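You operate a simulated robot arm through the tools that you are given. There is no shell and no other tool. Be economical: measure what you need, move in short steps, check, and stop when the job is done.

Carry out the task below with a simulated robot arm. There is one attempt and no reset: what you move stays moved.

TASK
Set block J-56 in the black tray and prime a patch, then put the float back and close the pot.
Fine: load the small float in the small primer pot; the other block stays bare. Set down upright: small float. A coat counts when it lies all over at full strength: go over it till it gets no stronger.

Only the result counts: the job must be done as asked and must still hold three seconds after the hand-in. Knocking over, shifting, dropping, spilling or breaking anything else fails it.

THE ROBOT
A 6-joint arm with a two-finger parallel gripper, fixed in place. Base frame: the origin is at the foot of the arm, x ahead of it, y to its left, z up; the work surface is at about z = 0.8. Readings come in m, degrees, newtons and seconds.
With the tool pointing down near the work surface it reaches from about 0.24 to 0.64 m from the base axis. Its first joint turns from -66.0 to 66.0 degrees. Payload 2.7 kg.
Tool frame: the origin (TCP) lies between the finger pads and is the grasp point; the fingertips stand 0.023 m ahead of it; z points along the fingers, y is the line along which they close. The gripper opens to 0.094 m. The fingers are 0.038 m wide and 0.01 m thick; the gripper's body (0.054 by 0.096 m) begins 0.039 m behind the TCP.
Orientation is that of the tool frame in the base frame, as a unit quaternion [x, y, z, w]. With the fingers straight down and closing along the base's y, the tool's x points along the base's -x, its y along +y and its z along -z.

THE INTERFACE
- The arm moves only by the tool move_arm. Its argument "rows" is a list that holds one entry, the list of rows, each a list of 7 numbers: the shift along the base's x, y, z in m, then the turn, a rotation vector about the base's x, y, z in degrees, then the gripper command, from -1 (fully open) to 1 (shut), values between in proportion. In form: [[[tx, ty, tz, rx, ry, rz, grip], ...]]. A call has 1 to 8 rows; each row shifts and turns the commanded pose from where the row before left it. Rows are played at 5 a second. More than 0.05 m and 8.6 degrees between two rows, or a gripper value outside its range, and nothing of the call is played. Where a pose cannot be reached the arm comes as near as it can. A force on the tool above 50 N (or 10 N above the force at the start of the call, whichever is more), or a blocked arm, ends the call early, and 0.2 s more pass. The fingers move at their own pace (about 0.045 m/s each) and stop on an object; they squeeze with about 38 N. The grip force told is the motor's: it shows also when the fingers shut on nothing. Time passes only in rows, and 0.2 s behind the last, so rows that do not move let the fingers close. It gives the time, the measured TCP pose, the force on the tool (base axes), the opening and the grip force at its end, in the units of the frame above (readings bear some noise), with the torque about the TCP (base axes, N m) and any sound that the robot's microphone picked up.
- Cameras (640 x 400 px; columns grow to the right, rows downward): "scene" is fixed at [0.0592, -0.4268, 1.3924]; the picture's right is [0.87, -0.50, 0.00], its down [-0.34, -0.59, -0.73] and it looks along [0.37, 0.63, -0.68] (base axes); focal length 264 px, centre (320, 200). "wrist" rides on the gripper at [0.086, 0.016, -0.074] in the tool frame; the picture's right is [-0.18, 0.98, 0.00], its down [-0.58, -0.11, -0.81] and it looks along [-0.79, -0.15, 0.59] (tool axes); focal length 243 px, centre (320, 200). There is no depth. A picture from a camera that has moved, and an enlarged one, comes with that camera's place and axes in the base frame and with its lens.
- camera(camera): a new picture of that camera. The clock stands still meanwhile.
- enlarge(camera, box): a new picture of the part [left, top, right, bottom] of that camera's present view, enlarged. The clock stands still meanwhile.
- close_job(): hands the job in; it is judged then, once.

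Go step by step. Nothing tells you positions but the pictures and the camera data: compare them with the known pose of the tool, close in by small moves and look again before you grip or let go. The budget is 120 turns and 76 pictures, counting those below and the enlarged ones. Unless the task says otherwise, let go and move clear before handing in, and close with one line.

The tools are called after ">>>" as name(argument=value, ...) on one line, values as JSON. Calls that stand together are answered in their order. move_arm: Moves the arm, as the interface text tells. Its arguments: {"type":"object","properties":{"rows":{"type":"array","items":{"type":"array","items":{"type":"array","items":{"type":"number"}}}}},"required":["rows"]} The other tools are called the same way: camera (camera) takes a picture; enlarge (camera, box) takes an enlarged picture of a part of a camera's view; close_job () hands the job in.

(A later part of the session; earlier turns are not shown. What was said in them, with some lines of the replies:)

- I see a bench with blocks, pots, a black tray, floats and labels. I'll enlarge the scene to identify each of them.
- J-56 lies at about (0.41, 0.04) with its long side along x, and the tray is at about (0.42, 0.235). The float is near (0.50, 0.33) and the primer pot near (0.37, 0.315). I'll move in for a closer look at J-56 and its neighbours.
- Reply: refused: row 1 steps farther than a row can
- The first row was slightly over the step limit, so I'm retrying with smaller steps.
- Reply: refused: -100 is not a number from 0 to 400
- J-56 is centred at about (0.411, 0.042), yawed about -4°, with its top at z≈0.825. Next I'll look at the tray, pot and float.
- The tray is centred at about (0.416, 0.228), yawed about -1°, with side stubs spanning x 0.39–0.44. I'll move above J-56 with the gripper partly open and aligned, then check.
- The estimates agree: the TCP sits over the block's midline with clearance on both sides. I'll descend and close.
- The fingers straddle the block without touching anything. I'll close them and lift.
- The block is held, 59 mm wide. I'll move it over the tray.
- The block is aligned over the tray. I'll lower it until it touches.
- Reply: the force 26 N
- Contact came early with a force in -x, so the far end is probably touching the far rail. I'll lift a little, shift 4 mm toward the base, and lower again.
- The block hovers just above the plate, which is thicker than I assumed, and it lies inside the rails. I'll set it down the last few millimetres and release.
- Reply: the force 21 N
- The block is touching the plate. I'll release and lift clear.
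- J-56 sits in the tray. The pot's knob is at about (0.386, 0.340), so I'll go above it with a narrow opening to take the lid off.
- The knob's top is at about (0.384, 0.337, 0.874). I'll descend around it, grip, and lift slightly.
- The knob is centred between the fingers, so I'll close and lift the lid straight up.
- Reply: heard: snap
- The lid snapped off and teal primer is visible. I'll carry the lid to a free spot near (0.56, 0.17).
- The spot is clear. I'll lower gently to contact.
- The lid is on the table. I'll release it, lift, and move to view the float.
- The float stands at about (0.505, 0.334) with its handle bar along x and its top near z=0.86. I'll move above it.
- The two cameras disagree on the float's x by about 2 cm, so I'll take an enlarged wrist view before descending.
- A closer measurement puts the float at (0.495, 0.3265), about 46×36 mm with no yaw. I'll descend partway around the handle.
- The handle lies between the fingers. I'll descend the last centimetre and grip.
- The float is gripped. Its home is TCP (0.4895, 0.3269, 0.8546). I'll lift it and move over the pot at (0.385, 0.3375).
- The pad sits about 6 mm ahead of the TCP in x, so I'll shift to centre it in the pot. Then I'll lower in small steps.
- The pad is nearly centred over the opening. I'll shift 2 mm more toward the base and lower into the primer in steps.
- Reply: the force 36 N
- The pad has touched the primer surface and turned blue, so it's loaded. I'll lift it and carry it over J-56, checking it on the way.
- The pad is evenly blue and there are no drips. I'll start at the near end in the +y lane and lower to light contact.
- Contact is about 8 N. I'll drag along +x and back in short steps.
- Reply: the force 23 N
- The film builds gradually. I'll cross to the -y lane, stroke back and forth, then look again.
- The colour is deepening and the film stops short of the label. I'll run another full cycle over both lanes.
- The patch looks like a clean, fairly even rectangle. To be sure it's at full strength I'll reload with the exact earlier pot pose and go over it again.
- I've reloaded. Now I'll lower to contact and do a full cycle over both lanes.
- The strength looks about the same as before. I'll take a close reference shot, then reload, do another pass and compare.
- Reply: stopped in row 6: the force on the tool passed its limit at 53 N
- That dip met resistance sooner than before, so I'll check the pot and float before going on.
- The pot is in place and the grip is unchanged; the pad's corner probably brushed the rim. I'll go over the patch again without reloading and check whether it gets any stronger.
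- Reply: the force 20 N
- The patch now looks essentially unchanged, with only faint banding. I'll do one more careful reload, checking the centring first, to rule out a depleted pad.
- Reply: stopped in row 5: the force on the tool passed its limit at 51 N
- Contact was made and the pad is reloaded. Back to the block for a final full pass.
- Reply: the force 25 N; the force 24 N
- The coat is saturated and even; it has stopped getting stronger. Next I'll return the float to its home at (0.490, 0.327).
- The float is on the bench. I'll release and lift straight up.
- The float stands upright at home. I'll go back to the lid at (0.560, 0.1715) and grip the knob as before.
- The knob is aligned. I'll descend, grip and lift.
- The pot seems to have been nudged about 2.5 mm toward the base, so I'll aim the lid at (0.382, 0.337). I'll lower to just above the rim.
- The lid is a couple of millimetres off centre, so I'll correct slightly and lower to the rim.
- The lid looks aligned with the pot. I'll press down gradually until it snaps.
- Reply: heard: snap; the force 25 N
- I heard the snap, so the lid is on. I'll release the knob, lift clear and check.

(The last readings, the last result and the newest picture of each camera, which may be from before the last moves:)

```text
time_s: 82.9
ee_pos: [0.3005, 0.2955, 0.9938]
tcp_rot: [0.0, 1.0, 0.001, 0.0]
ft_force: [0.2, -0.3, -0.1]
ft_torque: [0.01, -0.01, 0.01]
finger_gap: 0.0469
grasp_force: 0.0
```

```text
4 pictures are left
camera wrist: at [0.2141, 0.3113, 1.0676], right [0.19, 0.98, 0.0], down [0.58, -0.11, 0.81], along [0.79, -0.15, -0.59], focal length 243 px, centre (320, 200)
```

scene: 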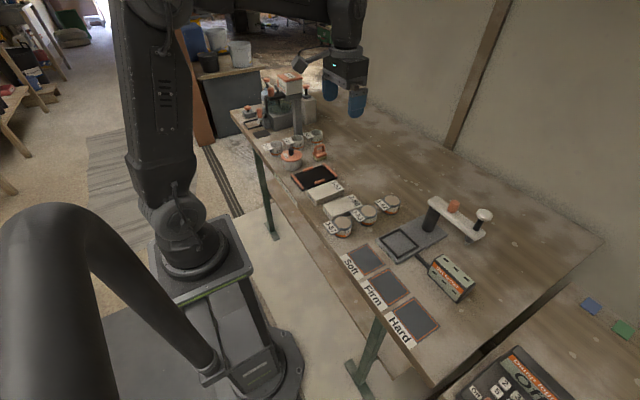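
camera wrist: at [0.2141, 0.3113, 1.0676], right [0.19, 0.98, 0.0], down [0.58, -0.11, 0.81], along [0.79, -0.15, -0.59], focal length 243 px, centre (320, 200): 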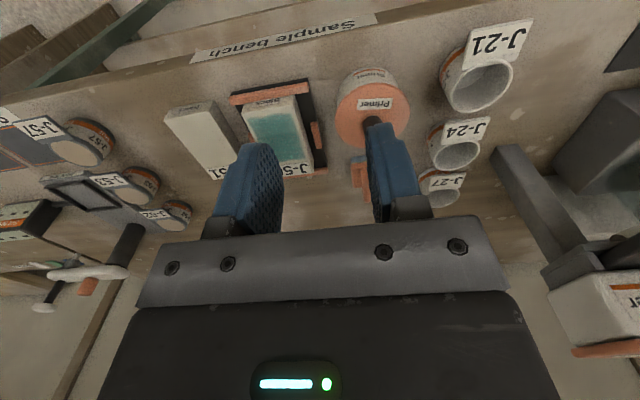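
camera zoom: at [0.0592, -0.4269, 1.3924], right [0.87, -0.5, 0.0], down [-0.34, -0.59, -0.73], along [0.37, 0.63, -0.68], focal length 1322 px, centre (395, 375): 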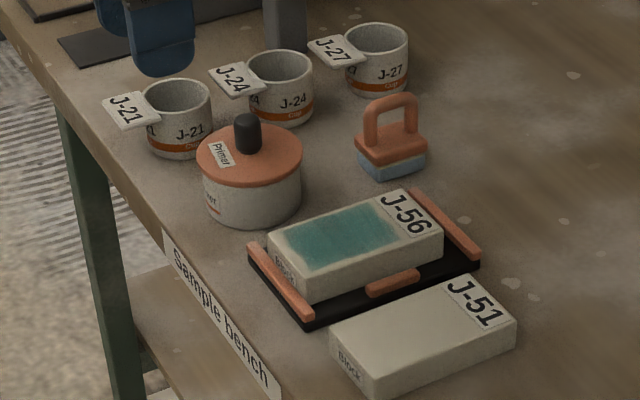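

The pot is closed, the float stands upright at home, and J-56 lies coated in the black tray with the other block bare. I'm handing in.

>>> close_job()

```text
The job is handed in.
```

I set J-56 in the black tray and primed its patch until it got no stronger. The small float is back upright and the primer pot is snapped shut; the pot was nudged about 2–3 mm while I was loading the float.
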